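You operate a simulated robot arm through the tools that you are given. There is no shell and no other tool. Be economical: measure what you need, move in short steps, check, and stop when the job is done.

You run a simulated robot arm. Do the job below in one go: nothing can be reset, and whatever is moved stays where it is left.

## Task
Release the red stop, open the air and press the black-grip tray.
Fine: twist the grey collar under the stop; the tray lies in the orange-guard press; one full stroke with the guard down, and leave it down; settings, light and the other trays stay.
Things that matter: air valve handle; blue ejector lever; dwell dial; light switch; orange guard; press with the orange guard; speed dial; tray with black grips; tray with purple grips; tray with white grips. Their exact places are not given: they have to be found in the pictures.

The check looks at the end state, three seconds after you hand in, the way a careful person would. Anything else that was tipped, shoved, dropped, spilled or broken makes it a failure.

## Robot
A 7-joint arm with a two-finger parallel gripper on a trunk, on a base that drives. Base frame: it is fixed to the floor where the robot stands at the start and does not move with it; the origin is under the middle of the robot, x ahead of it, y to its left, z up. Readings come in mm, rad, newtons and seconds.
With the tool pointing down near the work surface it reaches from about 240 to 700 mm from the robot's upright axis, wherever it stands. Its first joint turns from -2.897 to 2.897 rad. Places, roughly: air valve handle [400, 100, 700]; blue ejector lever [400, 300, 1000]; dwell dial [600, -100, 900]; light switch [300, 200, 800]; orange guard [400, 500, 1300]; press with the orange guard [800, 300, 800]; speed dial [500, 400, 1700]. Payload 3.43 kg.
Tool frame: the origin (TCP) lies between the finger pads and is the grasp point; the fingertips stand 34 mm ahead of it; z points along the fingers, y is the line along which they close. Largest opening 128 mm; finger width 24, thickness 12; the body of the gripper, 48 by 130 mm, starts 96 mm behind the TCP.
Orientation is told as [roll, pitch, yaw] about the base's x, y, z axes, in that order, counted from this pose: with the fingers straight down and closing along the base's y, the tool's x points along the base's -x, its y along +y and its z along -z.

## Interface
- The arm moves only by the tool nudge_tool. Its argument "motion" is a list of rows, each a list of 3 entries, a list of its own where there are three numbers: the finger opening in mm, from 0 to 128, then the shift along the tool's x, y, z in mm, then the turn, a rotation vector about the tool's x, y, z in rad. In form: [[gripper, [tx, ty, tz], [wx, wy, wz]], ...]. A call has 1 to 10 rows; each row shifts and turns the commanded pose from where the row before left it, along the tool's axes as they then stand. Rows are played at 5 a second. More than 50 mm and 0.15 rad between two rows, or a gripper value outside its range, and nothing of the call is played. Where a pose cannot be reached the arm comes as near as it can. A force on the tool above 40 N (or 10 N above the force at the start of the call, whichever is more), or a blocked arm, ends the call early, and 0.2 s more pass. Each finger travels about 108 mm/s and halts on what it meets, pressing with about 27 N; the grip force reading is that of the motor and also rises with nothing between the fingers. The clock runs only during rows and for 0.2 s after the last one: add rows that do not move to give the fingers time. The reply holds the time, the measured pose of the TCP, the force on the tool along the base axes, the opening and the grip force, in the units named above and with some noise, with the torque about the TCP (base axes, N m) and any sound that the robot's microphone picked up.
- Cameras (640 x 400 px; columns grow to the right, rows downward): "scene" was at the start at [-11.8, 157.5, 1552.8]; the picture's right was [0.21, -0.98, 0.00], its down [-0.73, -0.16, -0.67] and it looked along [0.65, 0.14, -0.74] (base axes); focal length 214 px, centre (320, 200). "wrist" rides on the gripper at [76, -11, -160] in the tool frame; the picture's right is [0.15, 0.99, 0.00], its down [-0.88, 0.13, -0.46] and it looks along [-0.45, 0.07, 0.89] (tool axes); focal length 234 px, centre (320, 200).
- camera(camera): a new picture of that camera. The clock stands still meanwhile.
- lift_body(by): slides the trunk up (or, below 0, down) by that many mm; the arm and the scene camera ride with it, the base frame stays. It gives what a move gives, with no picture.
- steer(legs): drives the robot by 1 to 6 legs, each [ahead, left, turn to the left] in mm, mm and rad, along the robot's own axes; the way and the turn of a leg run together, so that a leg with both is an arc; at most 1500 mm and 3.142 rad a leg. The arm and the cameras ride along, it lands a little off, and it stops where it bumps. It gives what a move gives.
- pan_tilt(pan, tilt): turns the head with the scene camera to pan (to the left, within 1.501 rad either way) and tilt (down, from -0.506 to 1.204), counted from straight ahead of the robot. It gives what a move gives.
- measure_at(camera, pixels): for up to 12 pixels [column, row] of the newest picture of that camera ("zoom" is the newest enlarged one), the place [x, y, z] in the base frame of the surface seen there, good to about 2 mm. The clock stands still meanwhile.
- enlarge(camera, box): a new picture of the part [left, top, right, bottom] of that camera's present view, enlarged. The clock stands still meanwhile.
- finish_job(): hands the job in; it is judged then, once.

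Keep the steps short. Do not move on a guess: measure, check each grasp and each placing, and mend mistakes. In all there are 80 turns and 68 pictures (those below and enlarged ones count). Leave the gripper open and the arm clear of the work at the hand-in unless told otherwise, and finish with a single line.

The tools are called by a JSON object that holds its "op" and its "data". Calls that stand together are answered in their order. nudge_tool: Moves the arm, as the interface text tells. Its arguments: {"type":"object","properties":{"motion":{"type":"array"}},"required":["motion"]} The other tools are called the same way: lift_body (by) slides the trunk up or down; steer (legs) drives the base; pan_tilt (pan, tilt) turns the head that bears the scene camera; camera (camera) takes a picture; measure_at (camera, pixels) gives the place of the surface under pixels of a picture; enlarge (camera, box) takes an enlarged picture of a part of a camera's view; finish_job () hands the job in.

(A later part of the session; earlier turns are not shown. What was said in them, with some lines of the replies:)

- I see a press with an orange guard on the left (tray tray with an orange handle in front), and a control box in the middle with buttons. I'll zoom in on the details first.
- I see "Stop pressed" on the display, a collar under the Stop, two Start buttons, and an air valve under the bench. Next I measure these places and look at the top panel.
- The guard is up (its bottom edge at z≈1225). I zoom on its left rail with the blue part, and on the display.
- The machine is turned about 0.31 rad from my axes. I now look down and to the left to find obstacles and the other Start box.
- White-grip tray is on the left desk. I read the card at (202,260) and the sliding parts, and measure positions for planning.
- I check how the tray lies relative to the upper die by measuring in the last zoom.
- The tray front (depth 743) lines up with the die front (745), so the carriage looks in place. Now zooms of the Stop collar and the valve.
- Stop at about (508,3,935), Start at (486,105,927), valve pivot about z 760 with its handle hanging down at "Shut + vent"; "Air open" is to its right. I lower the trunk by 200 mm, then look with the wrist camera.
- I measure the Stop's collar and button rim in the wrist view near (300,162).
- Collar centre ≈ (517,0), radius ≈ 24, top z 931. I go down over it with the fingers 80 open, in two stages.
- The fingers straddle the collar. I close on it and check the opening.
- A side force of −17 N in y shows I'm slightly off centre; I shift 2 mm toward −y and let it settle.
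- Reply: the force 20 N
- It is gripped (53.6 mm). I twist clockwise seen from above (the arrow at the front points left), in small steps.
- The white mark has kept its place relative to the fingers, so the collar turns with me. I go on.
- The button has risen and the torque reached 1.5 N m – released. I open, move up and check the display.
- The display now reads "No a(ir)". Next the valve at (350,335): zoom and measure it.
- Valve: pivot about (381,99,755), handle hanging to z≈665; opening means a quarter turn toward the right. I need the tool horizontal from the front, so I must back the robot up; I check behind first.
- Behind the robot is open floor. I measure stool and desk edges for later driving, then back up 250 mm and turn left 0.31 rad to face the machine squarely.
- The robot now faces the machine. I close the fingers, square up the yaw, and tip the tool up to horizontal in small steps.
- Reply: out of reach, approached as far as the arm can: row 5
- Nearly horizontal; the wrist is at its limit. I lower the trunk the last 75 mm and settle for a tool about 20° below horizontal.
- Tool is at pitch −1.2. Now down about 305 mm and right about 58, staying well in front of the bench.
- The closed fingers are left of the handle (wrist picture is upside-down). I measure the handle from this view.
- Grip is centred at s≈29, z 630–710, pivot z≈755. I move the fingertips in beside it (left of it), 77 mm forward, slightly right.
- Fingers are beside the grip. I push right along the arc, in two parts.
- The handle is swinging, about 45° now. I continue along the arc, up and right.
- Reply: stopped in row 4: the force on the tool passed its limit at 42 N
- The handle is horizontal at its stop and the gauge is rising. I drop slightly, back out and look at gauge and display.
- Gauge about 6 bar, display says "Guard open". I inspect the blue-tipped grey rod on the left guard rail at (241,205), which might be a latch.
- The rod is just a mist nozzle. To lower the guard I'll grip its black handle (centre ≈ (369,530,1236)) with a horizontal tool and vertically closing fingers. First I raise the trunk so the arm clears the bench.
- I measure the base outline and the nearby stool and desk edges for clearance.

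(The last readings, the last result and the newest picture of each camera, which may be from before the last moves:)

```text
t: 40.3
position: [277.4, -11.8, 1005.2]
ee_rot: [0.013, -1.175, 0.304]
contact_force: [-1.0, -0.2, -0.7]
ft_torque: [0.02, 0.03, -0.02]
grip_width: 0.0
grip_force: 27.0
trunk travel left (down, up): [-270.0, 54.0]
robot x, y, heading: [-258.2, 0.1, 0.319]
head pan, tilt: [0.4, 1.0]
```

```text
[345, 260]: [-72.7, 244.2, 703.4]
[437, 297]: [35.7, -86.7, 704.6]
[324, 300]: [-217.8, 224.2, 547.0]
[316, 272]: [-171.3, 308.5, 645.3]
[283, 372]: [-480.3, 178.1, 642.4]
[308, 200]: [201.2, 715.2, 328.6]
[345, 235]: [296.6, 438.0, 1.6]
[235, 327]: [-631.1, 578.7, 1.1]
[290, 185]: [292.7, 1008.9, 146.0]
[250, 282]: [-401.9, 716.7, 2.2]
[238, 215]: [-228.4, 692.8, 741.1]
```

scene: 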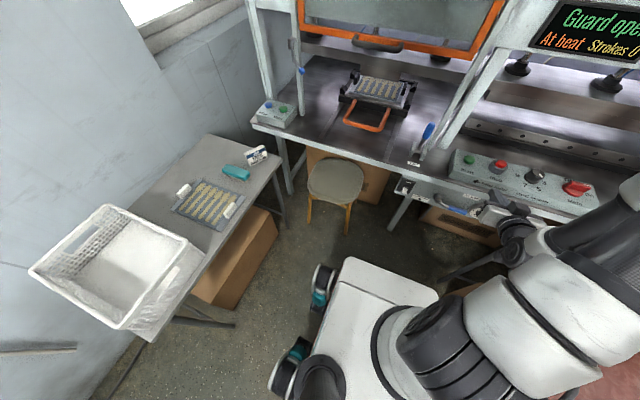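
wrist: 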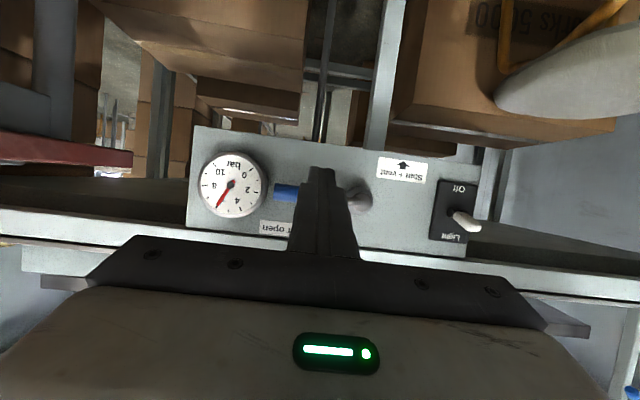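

Base: 250 mm ahead and about 267 mm to the left of its axis; desk edge leaves about 90 mm if I go 290 mm left. I drive left 290, then ahead 120.

{"op": "steer", "data": {"legs": [[0, 290, 0], [120, 0, 0]]}}

```text
t: 44.5
position: [299.9, 300.4, 1004.7]
ee_rot: [0.015, -1.176, 0.301]
contact_force: [0.2, 0.3, -0.6]
ft_torque: [-0.01, 0.02, 0.03]
grip_width: 0.0
grip_force: 27.4
trunk travel left (down, up): [-270.0, 54.0]
robot x, y, heading: [-230.6, 315.6, 0.315]
head pan, tilt: [0.4, 1.0]
```

Landed as planned. I move the tool up, left and slightly forward to before the guard handle, then level it.

{"op": "nudge_tool", "data": {"motion": [[0, [-28.5, 24.6, -6.5], [0, 0, 0]], [0, [-28.5, 24.6, -6.5], [0, 0, 0]], [0, [-28.5, 24.6, -6.5], [0, 0, 0]], [0, [-28.5, 24.6, -6.5], [0, 0, 0]], [0, [-28.5, 24.6, -6.5], [0, 0, 0]], [0, [-28.5, 24.6, -6.5], [0, 0, 0]], [0, [-28.5, 24.6, -6.5], [0, 0, 0]], [0, [-28.5, 24.6, -6.5], [0, 0, 0]]]}}

{"op": "nudge_tool", "data": {"motion": [[0, [0, 0, 0], [0, -0.13, 0]], [20, [0, 0, 0], [0, -0.13, 0]], [40, [0, 0, 0], [0, -0.13, 0]], [60, [0, 0, 0], [0, 0, 0.13]], [60, [0, 0, 0], [0, 0, 0.13]], [60, [0, 0, 0], [0, 0, 0.13]], [60, [0, 0, 0], [0, 0, 0.13]], [60, [0, 0, 0], [0, 0, 0.13]], [60, [0, 0, 0], [0, 0, 0.13]]]}}

```text
t: 46.4
position: [277.6, 500.5, 1238.5]
ee_rot: [0.013, -1.173, 0.3]
contact_force: [0.5, -0.1, -0.2]
ft_torque: [-0.01, 0.02, 0.04]
grip_width: 0.0
grip_force: 26.4
trunk travel left (down, up): [-270.0, 54.0]
robot x, y, heading: [-231.9, 308.8, 0.32]
head pan, tilt: [0.4, 1.0]
```

```text
t: 48.4
position: [277.2, 497.9, 1235.2]
ee_rot: [1.56, -0.784, -1.253]
contact_force: [0.2, 0.3, 0.5]
ft_torque: [0.0, -0.02, 0.03]
grip_width: 59.9
grip_force: 0.1
trunk travel left (down, up): [-270.0, 54.0]
robot x, y, heading: [-231.2, 310.6, 0.315]
head pan, tilt: [0.4, 1.0]
```

Rotation works. I finish the quarter turn so the fingers close vertically, then look.

{"op": "nudge_tool", "data": {"motion": [[60, [0, 0, 0], [0, 0, 0.13]], [60, [0, 0, 0], [0, 0, 0.13]], [60, [0, 0, 0], [0, 0, 0.13]], [60, [0, 0, 0], [0, 0, 0.13]], [60, [0, 0, 0], [0, 0, 0.13]], [60, [0, 0, 0], [0, 0, 0.134]], [60, [0, 0, 0], [0, 0, 0]]]}}

{"op": "camera", "data": {"camera": "wrist"}}

{"op": "pan_tilt", "data": {"pan": 0.2, "tilt": 0.5}}

{"op": "camera", "data": {"camera": "scene"}}

```text
t: 50.0
position: [279.0, 498.2, 1237.0]
ee_rot: [1.565, -0.001, -1.259]
contact_force: [1.1, -0.5, 0.7]
ft_torque: [-0.03, 0.01, -0.05]
grip_width: 60.1
grip_force: 0.0
trunk travel left (down, up): [-270.0, 54.0]
robot x, y, heading: [-232.3, 309.9, 0.314]
head pan, tilt: [0.4, 1.0]
```

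```text
30 pictures are left
```

wrist: 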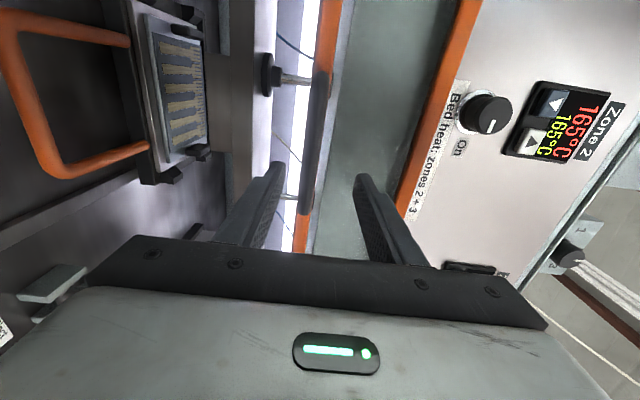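

```text
t: 50.9
position: [279.3, 498.6, 1236.7]
ee_rot: [1.566, -0.003, -1.26]
contact_force: [0.3, -0.1, -0.4]
ft_torque: [0.01, 0.02, 0.03]
grip_width: 60.2
grip_force: 0.0
trunk travel left (down, up): [-270.0, 54.0]
robot x, y, heading: [-231.4, 310.3, 0.315]
head pan, tilt: [0.201, 0.499]
```

```text
29 pictures are left
```

scene: 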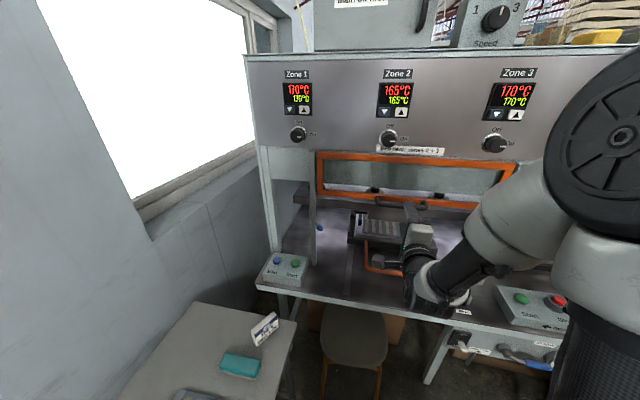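

I measure the handle bar (dark strip at about (317,140) in the wrist view).

{"op": "measure_at", "data": {"camera": "wrist", "pixels": [[318, 80], [316, 110], [312, 150], [308, 190], [322, 150], [304, 150], [330, 30], [302, 232], [440, 100]]}}

```text
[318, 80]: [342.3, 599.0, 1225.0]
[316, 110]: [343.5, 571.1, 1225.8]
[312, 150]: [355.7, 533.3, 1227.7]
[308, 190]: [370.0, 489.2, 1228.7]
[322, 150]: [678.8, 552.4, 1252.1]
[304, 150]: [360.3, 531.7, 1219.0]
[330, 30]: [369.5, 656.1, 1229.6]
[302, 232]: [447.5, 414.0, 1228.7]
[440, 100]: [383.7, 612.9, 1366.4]
```

Bar: centre about d 513, z 1227, s −390. I move down 10 and forward 88 with the fingers 60 open, then close.

{"op": "nudge_tool", "data": {"motion": [[60, [0, -10, 0], [0, 0, 0]], [60, [0, 0, 35], [0, 0, 0]], [60, [0, 0, 35], [0, 0, 0]], [60, [0, 0, 18], [0, 0, 0]], [60, [0, 0, 0], [0, 0, 0]]]}}

{"op": "nudge_tool", "data": {"motion": [[30, [0, 0, 0], [0, 0, 0]], [14, [0, 0, 0], [0, 0, 0]], [14, [0, 0, 0], [0, 0, 0]], [14, [0, 0, 0], [0, 0, 0]]]}}

{"op": "camera", "data": {"camera": "wrist"}}

```text
t: 52.1
position: [360.6, 525.3, 1226.4]
ee_rot: [1.567, -0.001, -1.257]
contact_force: [-1.0, -0.5, 0.5]
ft_torque: [-0.02, 0.0, -0.02]
grip_width: 60.2
grip_force: 0.0
trunk travel left (down, up): [-270.0, 54.0]
robot x, y, heading: [-228.0, 314.0, 0.312]
head pan, tilt: [0.201, 0.499]
```

```text
t: 53.1
position: [360.4, 524.9, 1226.3]
ee_rot: [1.565, -0.002, -1.258]
contact_force: [1.3, 0.7, 0.3]
ft_torque: [0.15, -0.02, 0.02]
grip_width: 17.7
grip_force: 45.0
trunk travel left (down, up): [-270.0, 54.0]
robot x, y, heading: [-230.6, 314.4, 0.317]
head pan, tilt: [0.201, 0.499]
```

```text
28 pictures are left
```

wrist: 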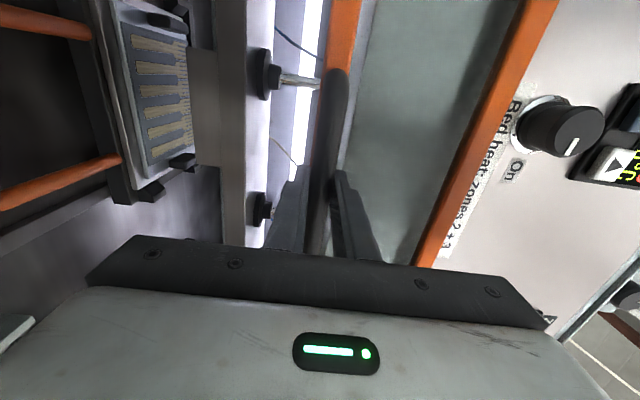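

The bar is gripped (17.7 mm, no strain). I pull down 20 mm first to feel the resistance.

{"op": "nudge_tool", "data": {"motion": [[14, [0, -7, 0], [0, 0, 0]], [14, [0, -7, 0], [0, 0, 0]], [14, [0, -7, 0], [0, 0, 0]], [14, [0, 0, 0], [0, 0, 0]]]}}

```text
t: 54.1
position: [361.3, 525.2, 1202.7]
ee_rot: [1.563, -0.002, -1.257]
contact_force: [-9.9, 0.1, 0.0]
ft_torque: [0.14, 0.02, -0.59]
grip_width: 17.7
grip_force: 44.9
trunk travel left (down, up): [-270.0, 54.0]
robot x, y, heading: [-229.9, 309.8, 0.319]
head pan, tilt: [0.201, 0.499]
```

It moves with little force. I continue 150 mm down and check the picture.

{"op": "nudge_tool", "data": {"motion": [[14, [0, -20, 0], [0, 0, 0]], [14, [0, -20, 0], [0, 0, 0]], [14, [0, -20, 0], [0, 0, 0]], [14, [0, -20, 0], [0, 0, 0]], [14, [0, -20, 0], [0, 0, 0]], [14, [0, -20, 0], [0, 0, 0]], [14, [0, -20, 0], [0, 0, 0]], [14, [0, 0, 0], [0, 0, 0]]]}}

{"op": "camera", "data": {"camera": "wrist"}}

```text
t: 55.9
position: [359.2, 524.1, 1065.1]
ee_rot: [1.565, -0.002, -1.257]
contact_force: [3.7, 12.1, -1.2]
ft_torque: [0.17, 0.03, -0.3]
grip_width: 17.6
grip_force: 45.3
trunk travel left (down, up): [-270.0, 54.0]
robot x, y, heading: [-231.0, 313.3, 0.319]
head pan, tilt: [0.201, 0.499]
```

```text
27 pictures are left
```

wrist: 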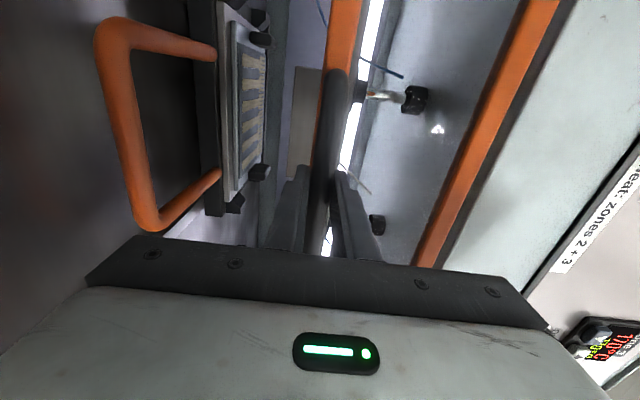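

The guard follows. I measure the orange carriage handle and the guard frame here, to see whether my lower finger would meet the carriage handle.

{"op": "measure_at", "data": {"camera": "wrist", "pixels": [[118, 140], [108, 100], [140, 190], [128, 140], [160, 38], [190, 195], [327, 60], [340, 30], [312, 180], [525, 30]]}}

```text
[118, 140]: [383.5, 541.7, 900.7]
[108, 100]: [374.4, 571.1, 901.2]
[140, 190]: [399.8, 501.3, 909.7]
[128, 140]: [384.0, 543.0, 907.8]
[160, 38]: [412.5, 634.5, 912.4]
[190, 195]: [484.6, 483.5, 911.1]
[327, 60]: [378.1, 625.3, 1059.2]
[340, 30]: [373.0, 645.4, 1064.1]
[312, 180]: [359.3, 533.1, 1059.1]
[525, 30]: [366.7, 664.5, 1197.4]
```

Carriage handle front is at d≈532, top about z 915, and my tips are at d≈537. I loosen slightly, slip back 9 mm, regrip, and go on down 80 mm.

{"op": "nudge_tool", "data": {"motion": [[24, [0, 0, 0], [0, 0, 0]], [24, [0, 0, -9], [0, 0, 0]], [14, [0, 0, 0], [0, 0, 0]], [14, [0, 0, 0], [0, 0, 0]], [14, [0, -20, 0], [0, 0, 0]], [14, [0, -20, 0], [0, 0, 0]], [14, [0, -20, 0], [0, 0, 0]], [14, [0, -20, 0], [0, 0, 0]], [14, [0, 0, 0], [0, 0, 0]]]}}

```text
t: 57.9
position: [351.9, 518.5, 985.6]
ee_rot: [1.563, -0.001, -1.26]
contact_force: [11.8, -6.5, 0.5]
ft_torque: [0.1, 0.0, -1.27]
grip_width: 17.7
grip_force: 45.1
trunk travel left (down, up): [-270.0, 54.0]
robot x, y, heading: [-231.0, 312.8, 0.315]
head pan, tilt: [0.201, 0.499]
```

Still free. I continue in 10 mm steps to z≈945.

{"op": "nudge_tool", "data": {"motion": [[14, [0, -10, 0], [0, 0, 0]], [14, [0, -10, 0], [0, 0, 0]], [14, [0, -10, 0], [0, 0, 0]], [14, [0, -8, 0], [0, 0, 0]], [14, [0, 0, 0], [0, 0, 0]]]}}

{"op": "camera", "data": {"camera": "wrist"}}

{"op": "camera", "data": {"camera": "scene"}}

```text
t: 59.0
position: [351.6, 517.9, 955.4]
ee_rot: [1.59, 0.0, -1.262]
contact_force: [-16.4, -8.7, 14.7]
ft_torque: [0.17, -0.24, -0.17]
grip_width: 17.7
grip_force: 45.7
trunk travel left (down, up): [-270.0, 54.0]
robot x, y, heading: [-233.6, 312.4, 0.312]
head pan, tilt: [0.201, 0.499]
stopped in row 5: the force on the tool passed its limit at 42 N (the readings are from after the stop); the commanded pose is now the measured one
```

```text
26 pictures are left
```

wrist: 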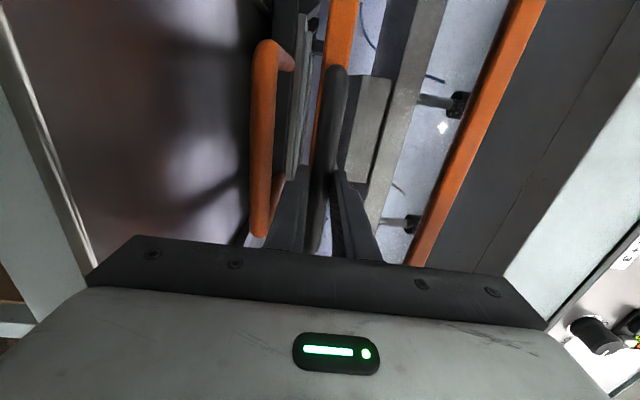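

```text
25 pictures are left
```

scene: 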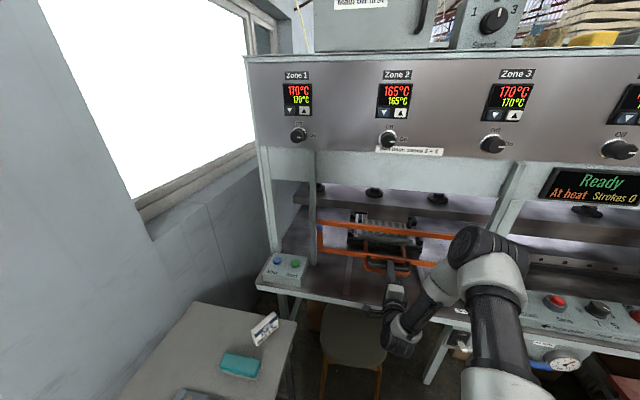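

Display: "Ready" – guard is at its bottom stop. I open modestly and back straight out 100 mm.

{"op": "nudge_tool", "data": {"motion": [[26, [0, 2, 0], [0, 0, 0]], [30, [0, 0, 0], [0, 0, 0]], [30, [0, 0, -25], [0, 0, 0]], [30, [0, 0, -40], [0, 0, 0]], [30, [0, 0, -40], [0, 0, 0]], [0, [0, 0, 0], [0, 0, 0]]]}}

{"op": "camera", "data": {"camera": "scene"}}

{"op": "enlarge", "data": {"camera": "scene", "box": [480, 150, 640, 330]}}

```text
t: 60.4
position: [256.3, 490.8, 949.5]
ee_rot: [1.585, -0.002, -1.261]
contact_force: [0.1, 0.1, -0.7]
ft_torque: [0.01, -0.02, 0.0]
grip_width: 0.0
grip_force: 26.8
trunk travel left (down, up): [-270.0, 54.0]
robot x, y, heading: [-230.4, 317.0, 0.315]
head pan, tilt: [0.201, 0.499]
```

```text
24 pictures are left
```

scene: 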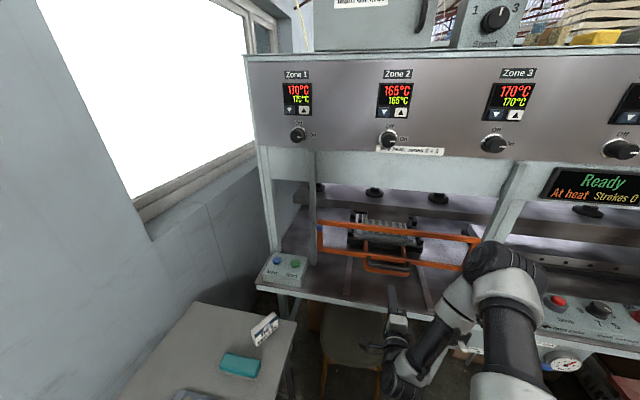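

```text
2.22 times, centred on (560, 240) of scene
```

zoom: 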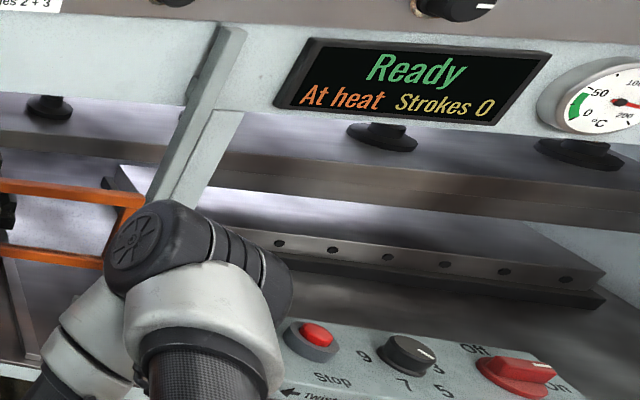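

"Ready". Two Start buttons exist; I look closely at both boxes and their labels before pressing either.

{"op": "enlarge", "data": {"camera": "scene", "box": [240, 220, 336, 300]}}

{"op": "pan_tilt", "data": {"pan": -0.45, "tilt": 0.6}}

{"op": "camera", "data": {"camera": "scene"}}

```text
5.00 times, centred on (288, 260) of scene
```

zoom: 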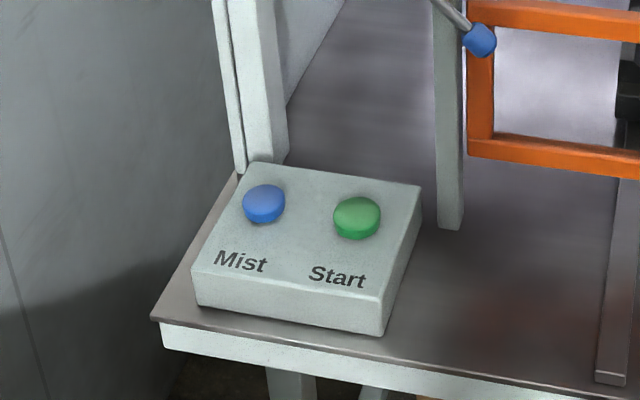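

```text
t: 61.4
position: [257.2, 491.9, 949.0]
ee_rot: [1.582, -0.002, -1.26]
contact_force: [0.5, -0.4, -0.1]
ft_torque: [0.01, -0.02, 0.01]
grip_width: 0.0
grip_force: 27.0
trunk travel left (down, up): [-270.0, 54.0]
robot x, y, heading: [-231.0, 311.7, 0.313]
head pan, tilt: [-0.45, 0.6]
```

```text
21 pictures are left
```

scene: 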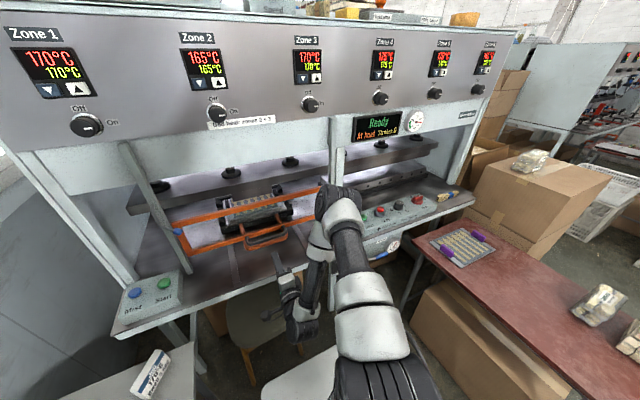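

The left Start box stands beside the orange-guard press with its own mist nozzle, so that Start belongs to it; the other one sits in front of the right bay. I raise the tool and turn it back with fingers pointing steeply down.

{"op": "nudge_tool", "data": {"motion": [[0, [0, 40, -10], [0, 0, 0]], [0, [0, 40, -10], [0, 0, 0]], [0, [0, 30, 0], [0, 0, 0]], [0, [0, 0, 0], [0, 0, -0.13]], [0, [0, 0, 0], [0, 0, -0.13]], [0, [0, 0, 0], [0, 0, -0.13]], [0, [0, 0, 0], [0, 0, -0.13]], [0, [0, 0, 0], [0, 0, -0.13]], [0, [0, 0, 0], [0, 0, -0.13]], [0, [0, 0, 0], [0, 0, -0.13]]]}}

{"op": "nudge_tool", "data": {"motion": [[0, [0, 0, 0], [0, 0, -0.13]], [0, [0, 0, 0], [0, 0, -0.13]], [0, [0, 0, 0], [0, 0, -0.13]], [0, [0, 0, 0], [0, 0, -0.13]], [0, [0, 0, 0], [0, 0, -0.13]], [0, [0, 0, 0], [0, 0.14, 0]], [0, [0, 0, 0], [0, 0.14, 0]], [0, [0, 0, 0], [0, 0.14, 0]], [0, [0, 0, 0], [0, 0.14, 0]], [0, [0, 0, 0], [0, 0.14, 0]]]}}

{"op": "nudge_tool", "data": {"motion": [[0, [0, 0, 0], [0, 0.14, 0]], [0, [0, 0, 0], [0, 0.13, 0]], [0, [0, 0, 0], [0, 0, 0]]]}}

```text
t: 63.6
position: [236.4, 482.8, 1060.6]
ee_rot: [1.589, -0.912, -1.275]
contact_force: [0.1, -0.4, -0.2]
ft_torque: [-0.02, -0.02, -0.02]
grip_width: 0.0
grip_force: 27.3
out of reach, approached as far as the arm can: row 6
trunk travel left (down, up): [-270.0, 54.0]
robot x, y, heading: [-231.1, 313.3, 0.313]
head pan, tilt: [-0.45, 0.6]
```

```text
t: 65.8
position: [257.0, 491.1, 1053.0]
ee_rot: [0.015, -0.881, 0.299]
contact_force: [-0.1, 0.2, -0.8]
ft_torque: [0.0, -0.02, 0.0]
grip_width: 0.0
grip_force: 27.0
out of reach, approached as far as the arm can: row 6, 7
trunk travel left (down, up): [-270.0, 54.0]
robot x, y, heading: [-232.5, 316.1, 0.312]
head pan, tilt: [-0.45, 0.6]
```

```text
t: 66.6
position: [257.2, 491.8, 1052.4]
ee_rot: [0.011, -0.613, 0.302]
contact_force: [0.1, 0.1, -0.2]
ft_torque: [-0.02, -0.01, 0.0]
grip_width: 0.0
grip_force: 27.5
trunk travel left (down, up): [-270.0, 54.0]
robot x, y, heading: [-235.0, 311.9, 0.311]
head pan, tilt: [-0.45, 0.6]
```

Pitch −0.61, fine. I sweep left 363 mm (and 20 back) at z≈1052, in front of the bench edge.

{"op": "nudge_tool", "data": {"motion": [[0, [8, 40, -6], [0, 0, 0]], [0, [8, 40, -6], [0, 0, 0]], [0, [0, 40, 0], [0, 0, 0]], [0, [0, 40, 0], [0, 0, 0]], [0, [0, 40, 0], [0, 0, 0]], [0, [0, 40, 0], [0, 0, 0]], [0, [0, 41, 0], [0, 0, 0]], [0, [0, 41, 0], [0, 0, 0]], [0, [0, 41, 0], [0, 0, 0]]]}}

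{"op": "pan_tilt", "data": {"pan": 0.5, "tilt": 0.8}}

{"op": "camera", "data": {"camera": "scene"}}

```text
t: 68.6
position: [127.6, 833.7, 1054.4]
ee_rot: [0.012, -0.613, 0.304]
contact_force: [0.7, -0.4, 0.5]
ft_torque: [-0.04, -0.01, 0.01]
grip_width: 0.0
grip_force: 27.3
trunk travel left (down, up): [-270.0, 54.0]
robot x, y, heading: [-230.3, 310.5, 0.317]
head pan, tilt: [-0.45, 0.6]
```

```text
t: 69.8
position: [128.4, 833.7, 1055.0]
ee_rot: [0.012, -0.611, 0.302]
contact_force: [-0.3, 0.6, 0.4]
ft_torque: [-0.02, -0.01, 0.0]
grip_width: 0.1
grip_force: 26.3
trunk travel left (down, up): [-270.0, 54.0]
robot x, y, heading: [-235.0, 311.9, 0.313]
head pan, tilt: [0.499, 0.799]
```

```text
20 pictures are left
```

scene: 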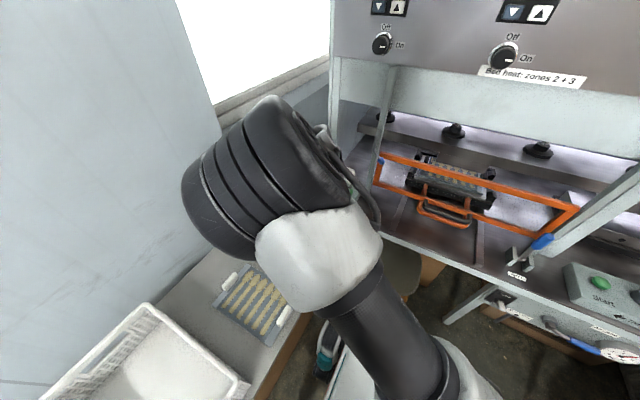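

TCP is in line with the Start button, 100 mm short. I drive ahead 100 (base front then at d≈228, stool at ≈395).

{"op": "steer", "data": {"legs": [[100, 0, 0]]}}

{"op": "camera", "data": {"camera": "wrist"}}

```text
t: 71.0
position: [221.1, 863.5, 1054.2]
ee_rot: [0.012, -0.613, 0.303]
contact_force: [-0.6, 0.4, 0.1]
ft_torque: [0.01, -0.02, 0.01]
grip_width: 0.4
grip_force: 26.2
trunk travel left (down, up): [-270.0, 54.0]
robot x, y, heading: [-137.9, 342.5, 0.311]
head pan, tilt: [0.499, 0.799]
```

```text
19 pictures are left
```

wrist: 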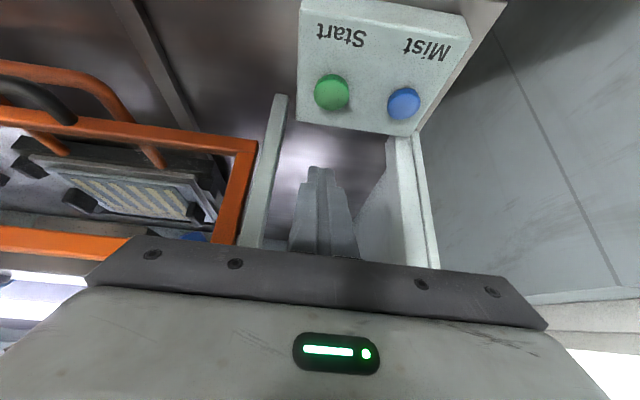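

I measure the green button in this view at (332,92).

{"op": "measure_at", "data": {"camera": "wrist", "pixels": [[332, 90], [318, 92], [346, 92], [332, 78], [332, 106], [403, 103], [312, 110], [322, 172], [265, 180]]}}

```text
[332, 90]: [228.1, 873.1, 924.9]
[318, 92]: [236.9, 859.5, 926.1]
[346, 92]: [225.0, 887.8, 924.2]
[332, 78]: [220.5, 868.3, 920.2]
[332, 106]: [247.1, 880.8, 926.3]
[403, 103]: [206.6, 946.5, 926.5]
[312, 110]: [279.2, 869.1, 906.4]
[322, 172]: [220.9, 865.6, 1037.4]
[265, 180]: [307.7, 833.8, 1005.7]
```

Button centre ≈ (234,873), top z≈928. I shift 5 mm left and descend 80 mm to just above it.

{"op": "nudge_tool", "data": {"motion": [[0, [11.5, 1.5, 16.3], [0, 0, 0]], [0, [11.5, 1.5, 16.3], [0, 0, 0]], [0, [11.5, 2, 16.3], [0, 0, 0]], [0, [11.5, 0, 16.3], [0, 0, 0]], [0, [0, 0, 0], [0, 0, 0]]]}}

{"op": "camera", "data": {"camera": "wrist"}}

```text
t: 72.2
position: [221.8, 869.6, 974.2]
ee_rot: [0.009, -0.614, 0.303]
contact_force: [-0.2, 0.1, -1.0]
ft_torque: [-0.04, -0.02, -0.02]
grip_width: 0.0
grip_force: 27.1
trunk travel left (down, up): [-270.0, 54.0]
robot x, y, heading: [-136.6, 342.4, 0.315]
head pan, tilt: [0.499, 0.799]
```

```text
18 pictures are left
```

wrist: 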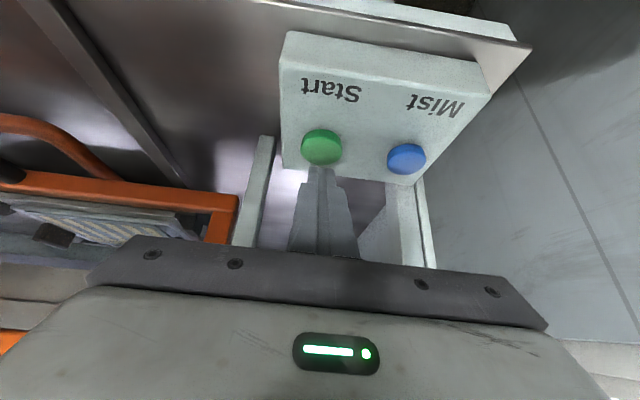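

Fingertip is right above Start. I press down in 5 mm steps until it gives, then come off.

{"op": "nudge_tool", "data": {"motion": [[0, [3, 0, 4], [0, 0, 0]], [0, [3, 0, 4], [0, 0, 0]], [0, [3, 0, 4], [0, 0, 0]], [0, [2, 0, 3], [0, 0, 0]]]}}

```text
t: 73.2
position: [221.4, 869.6, 956.1]
ee_rot: [0.012, -0.615, 0.303]
contact_force: [-1.2, 0.3, 1.9]
ft_torque: [0.02, 0.01, -0.05]
grip_width: 0.0
grip_force: 27.0
trunk travel left (down, up): [-270.0, 54.0]
robot x, y, heading: [-136.4, 342.2, 0.311]
head pan, tilt: [0.499, 0.799]
```

Just touching (1.9 N). Press about 6 mm more.

{"op": "nudge_tool", "data": {"motion": [[0, [1.2, 0, 1.6], [0, 0, 0]], [0, [1.2, 0, 1.6], [0, 0, 0]], [0, [1.2, 0, 1.6], [0, 0, 0]]]}}

{"op": "pan_tilt", "data": {"pan": -0.35, "tilt": 0.4}}

{"op": "camera", "data": {"camera": "scene"}}

```text
t: 74.0
position: [220.8, 871.3, 952.8]
ee_rot: [0.016, -0.617, 0.3]
contact_force: [-0.5, -0.8, 19.4]
ft_torque: [-0.02, -0.17, -0.13]
grip_width: 0.0
grip_force: 27.0
trunk travel left (down, up): [-270.0, 54.0]
robot x, y, heading: [-135.7, 340.6, 0.314]
head pan, tilt: [0.499, 0.799]
heard: click
```

```text
t: 75.2
position: [220.8, 870.6, 953.4]
ee_rot: [0.016, -0.619, 0.301]
contact_force: [4.7, 4.5, 29.2]
ft_torque: [0.25, -0.45, 0.03]
grip_width: 0.0
grip_force: 27.3
trunk travel left (down, up): [-270.0, 54.0]
robot x, y, heading: [-137.0, 342.4, 0.316]
head pan, tilt: [-0.351, 0.4]
```

```text
17 pictures are left
```

scene: 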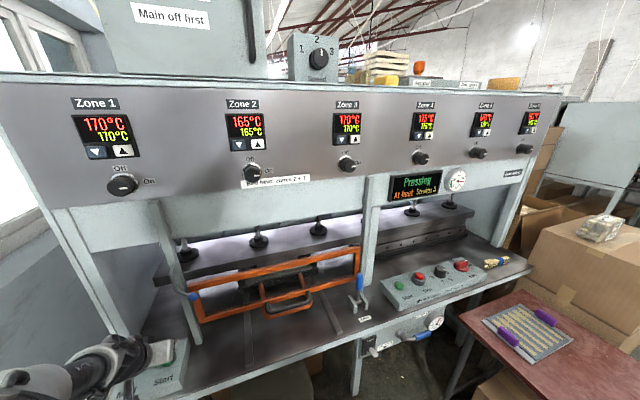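

A click, and the display says "Pressing" with the left platen going down. I lift off the button and wait out the stroke.

{"op": "nudge_tool", "data": {"motion": [[0, [-11.5, 0, -16.3], [0, 0, 0]], [0, [-20, 0, -28], [0, 0, 0]], [0, [-20, 0, -28], [0, 0, 0]], [0, [0, 0, 0], [0, 0, 0]], [0, [0, 0, 0], [0, 0, 0]], [0, [0, 0, 0], [0, 0, 0]], [0, [0, 0, 0], [0, 0, 0]], [0, [0, 0, 0], [0, 0, 0]], [0, [0, 0, 0], [0, 0, 0]], [0, [0, 0, 0], [0, 0, 0]]]}}

{"op": "enlarge", "data": {"camera": "scene", "box": [150, 160, 470, 360]}}

```text
t: 77.3
position: [219.4, 867.9, 1036.3]
ee_rot: [0.012, -0.613, 0.305]
contact_force: [0.1, 0.6, -0.7]
ft_torque: [0.0, -0.02, 0.04]
grip_width: 0.0
grip_force: 27.0
trunk travel left (down, up): [-270.0, 54.0]
robot x, y, heading: [-139.5, 340.7, 0.315]
head pan, tilt: [-0.351, 0.4]
```

```text
2.00 times, centred on (310, 260) of scene
```

zoom: 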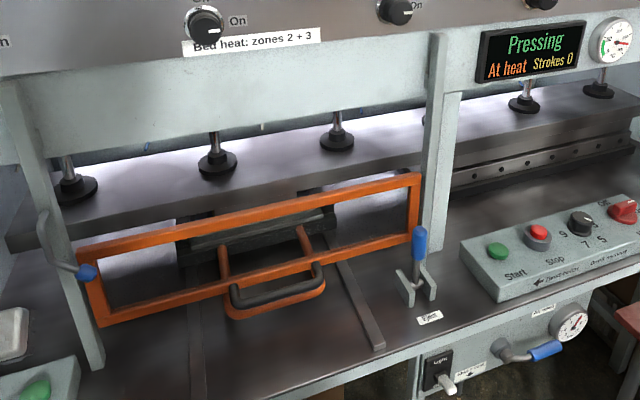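

Still "Pressing", strokes 0. I wait a few more seconds, raise slightly and open the gripper.

{"op": "nudge_tool", "data": {"motion": [[20, [-10, 0, -14], [0, 0, 0]], [50, [0, 0, 0], [0, 0, 0]], [50, [0, 0, 0], [0, 0, 0]], [50, [0, 0, 0], [0, 0, 0]], [50, [0, 0, 0], [0, 0, 0]], [50, [0, 0, 0], [0, 0, 0]], [50, [0, 0, 0], [0, 0, 0]], [50, [0, 0, 0], [0, 0, 0]], [50, [0, 0, 0], [0, 0, 0]], [50, [0, 0, 0], [0, 0, 0]]]}}

{"op": "nudge_tool", "data": {"motion": [[50, [0, 0, 0], [0, 0, 0]], [50, [0, 0, 0], [0, 0, 0]], [50, [0, 0, 0], [0, 0, 0]], [50, [0, 0, 0], [0, 0, 0]], [50, [0, 0, 0], [0, 0, 0]], [50, [0, 0, 0], [0, 0, 0]], [50, [0, 0, 0], [0, 0, 0]], [50, [0, 0, 0], [0, 0, 0]], [50, [0, 0, 0], [0, 0, 0]], [50, [0, 0, 0], [0, 0, 0]]]}}

{"op": "enlarge", "data": {"camera": "scene", "box": [150, 160, 470, 360]}}

```text
t: 79.5
position: [221.8, 868.8, 1054.4]
ee_rot: [0.011, -0.613, 0.304]
contact_force: [0.1, -0.1, -0.3]
ft_torque: [0.04, 0.01, 0.0]
grip_width: 50.1
grip_force: 0.1
trunk travel left (down, up): [-270.0, 54.0]
robot x, y, heading: [-138.0, 343.2, 0.316]
head pan, tilt: [-0.351, 0.4]
```

```text
t: 81.8
position: [221.4, 868.9, 1053.8]
ee_rot: [0.012, -0.614, 0.303]
contact_force: [-0.4, 0.1, -0.6]
ft_torque: [0.02, -0.01, 0.02]
grip_width: 49.7
grip_force: 0.1
trunk travel left (down, up): [-270.0, 54.0]
robot x, y, heading: [-140.8, 345.3, 0.314]
head pan, tilt: [-0.351, 0.4]
```

```text
2.00 times, centred on (310, 260) of scene
```

zoom: 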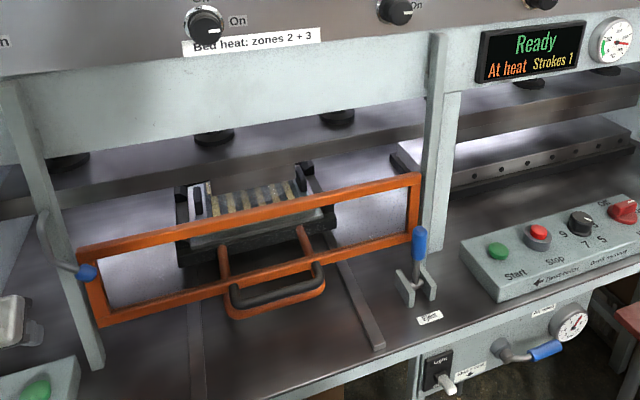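

"Ready", Strokes 1, platen back up, guard still down. I back the robot off 150 mm so the arm is clear of the work.

{"op": "steer", "data": {"legs": [[-150, 0, 0]]}}

{"op": "camera", "data": {"camera": "scene"}}

```text
t: 83.1
position: [81.2, 822.5, 1053.1]
ee_rot: [0.012, -0.614, 0.299]
contact_force: [-0.5, 0.4, -0.1]
ft_torque: [0.0, -0.01, -0.02]
grip_width: 50.1
grip_force: 0.0
trunk travel left (down, up): [-270.0, 54.0]
robot x, y, heading: [-279.8, 297.5, 0.31]
head pan, tilt: [-0.351, 0.4]
```

```text
14 pictures are left
```

scene: 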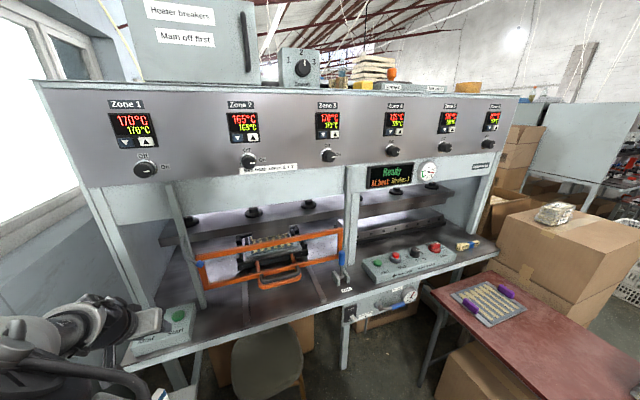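

Everything is in its final state: stop released, air open, guard down, one stroke counted, arm clear and gripper open. I hand in.

{"op": "finish_job", "data": {}}

```text
The job is handed in.
```

I released the red stop, opened the air, and pressed the black-grip tray with one full stroke (display: Ready, Strokes 1); the guard is still down, and I did not touch the settings, light or other trays.
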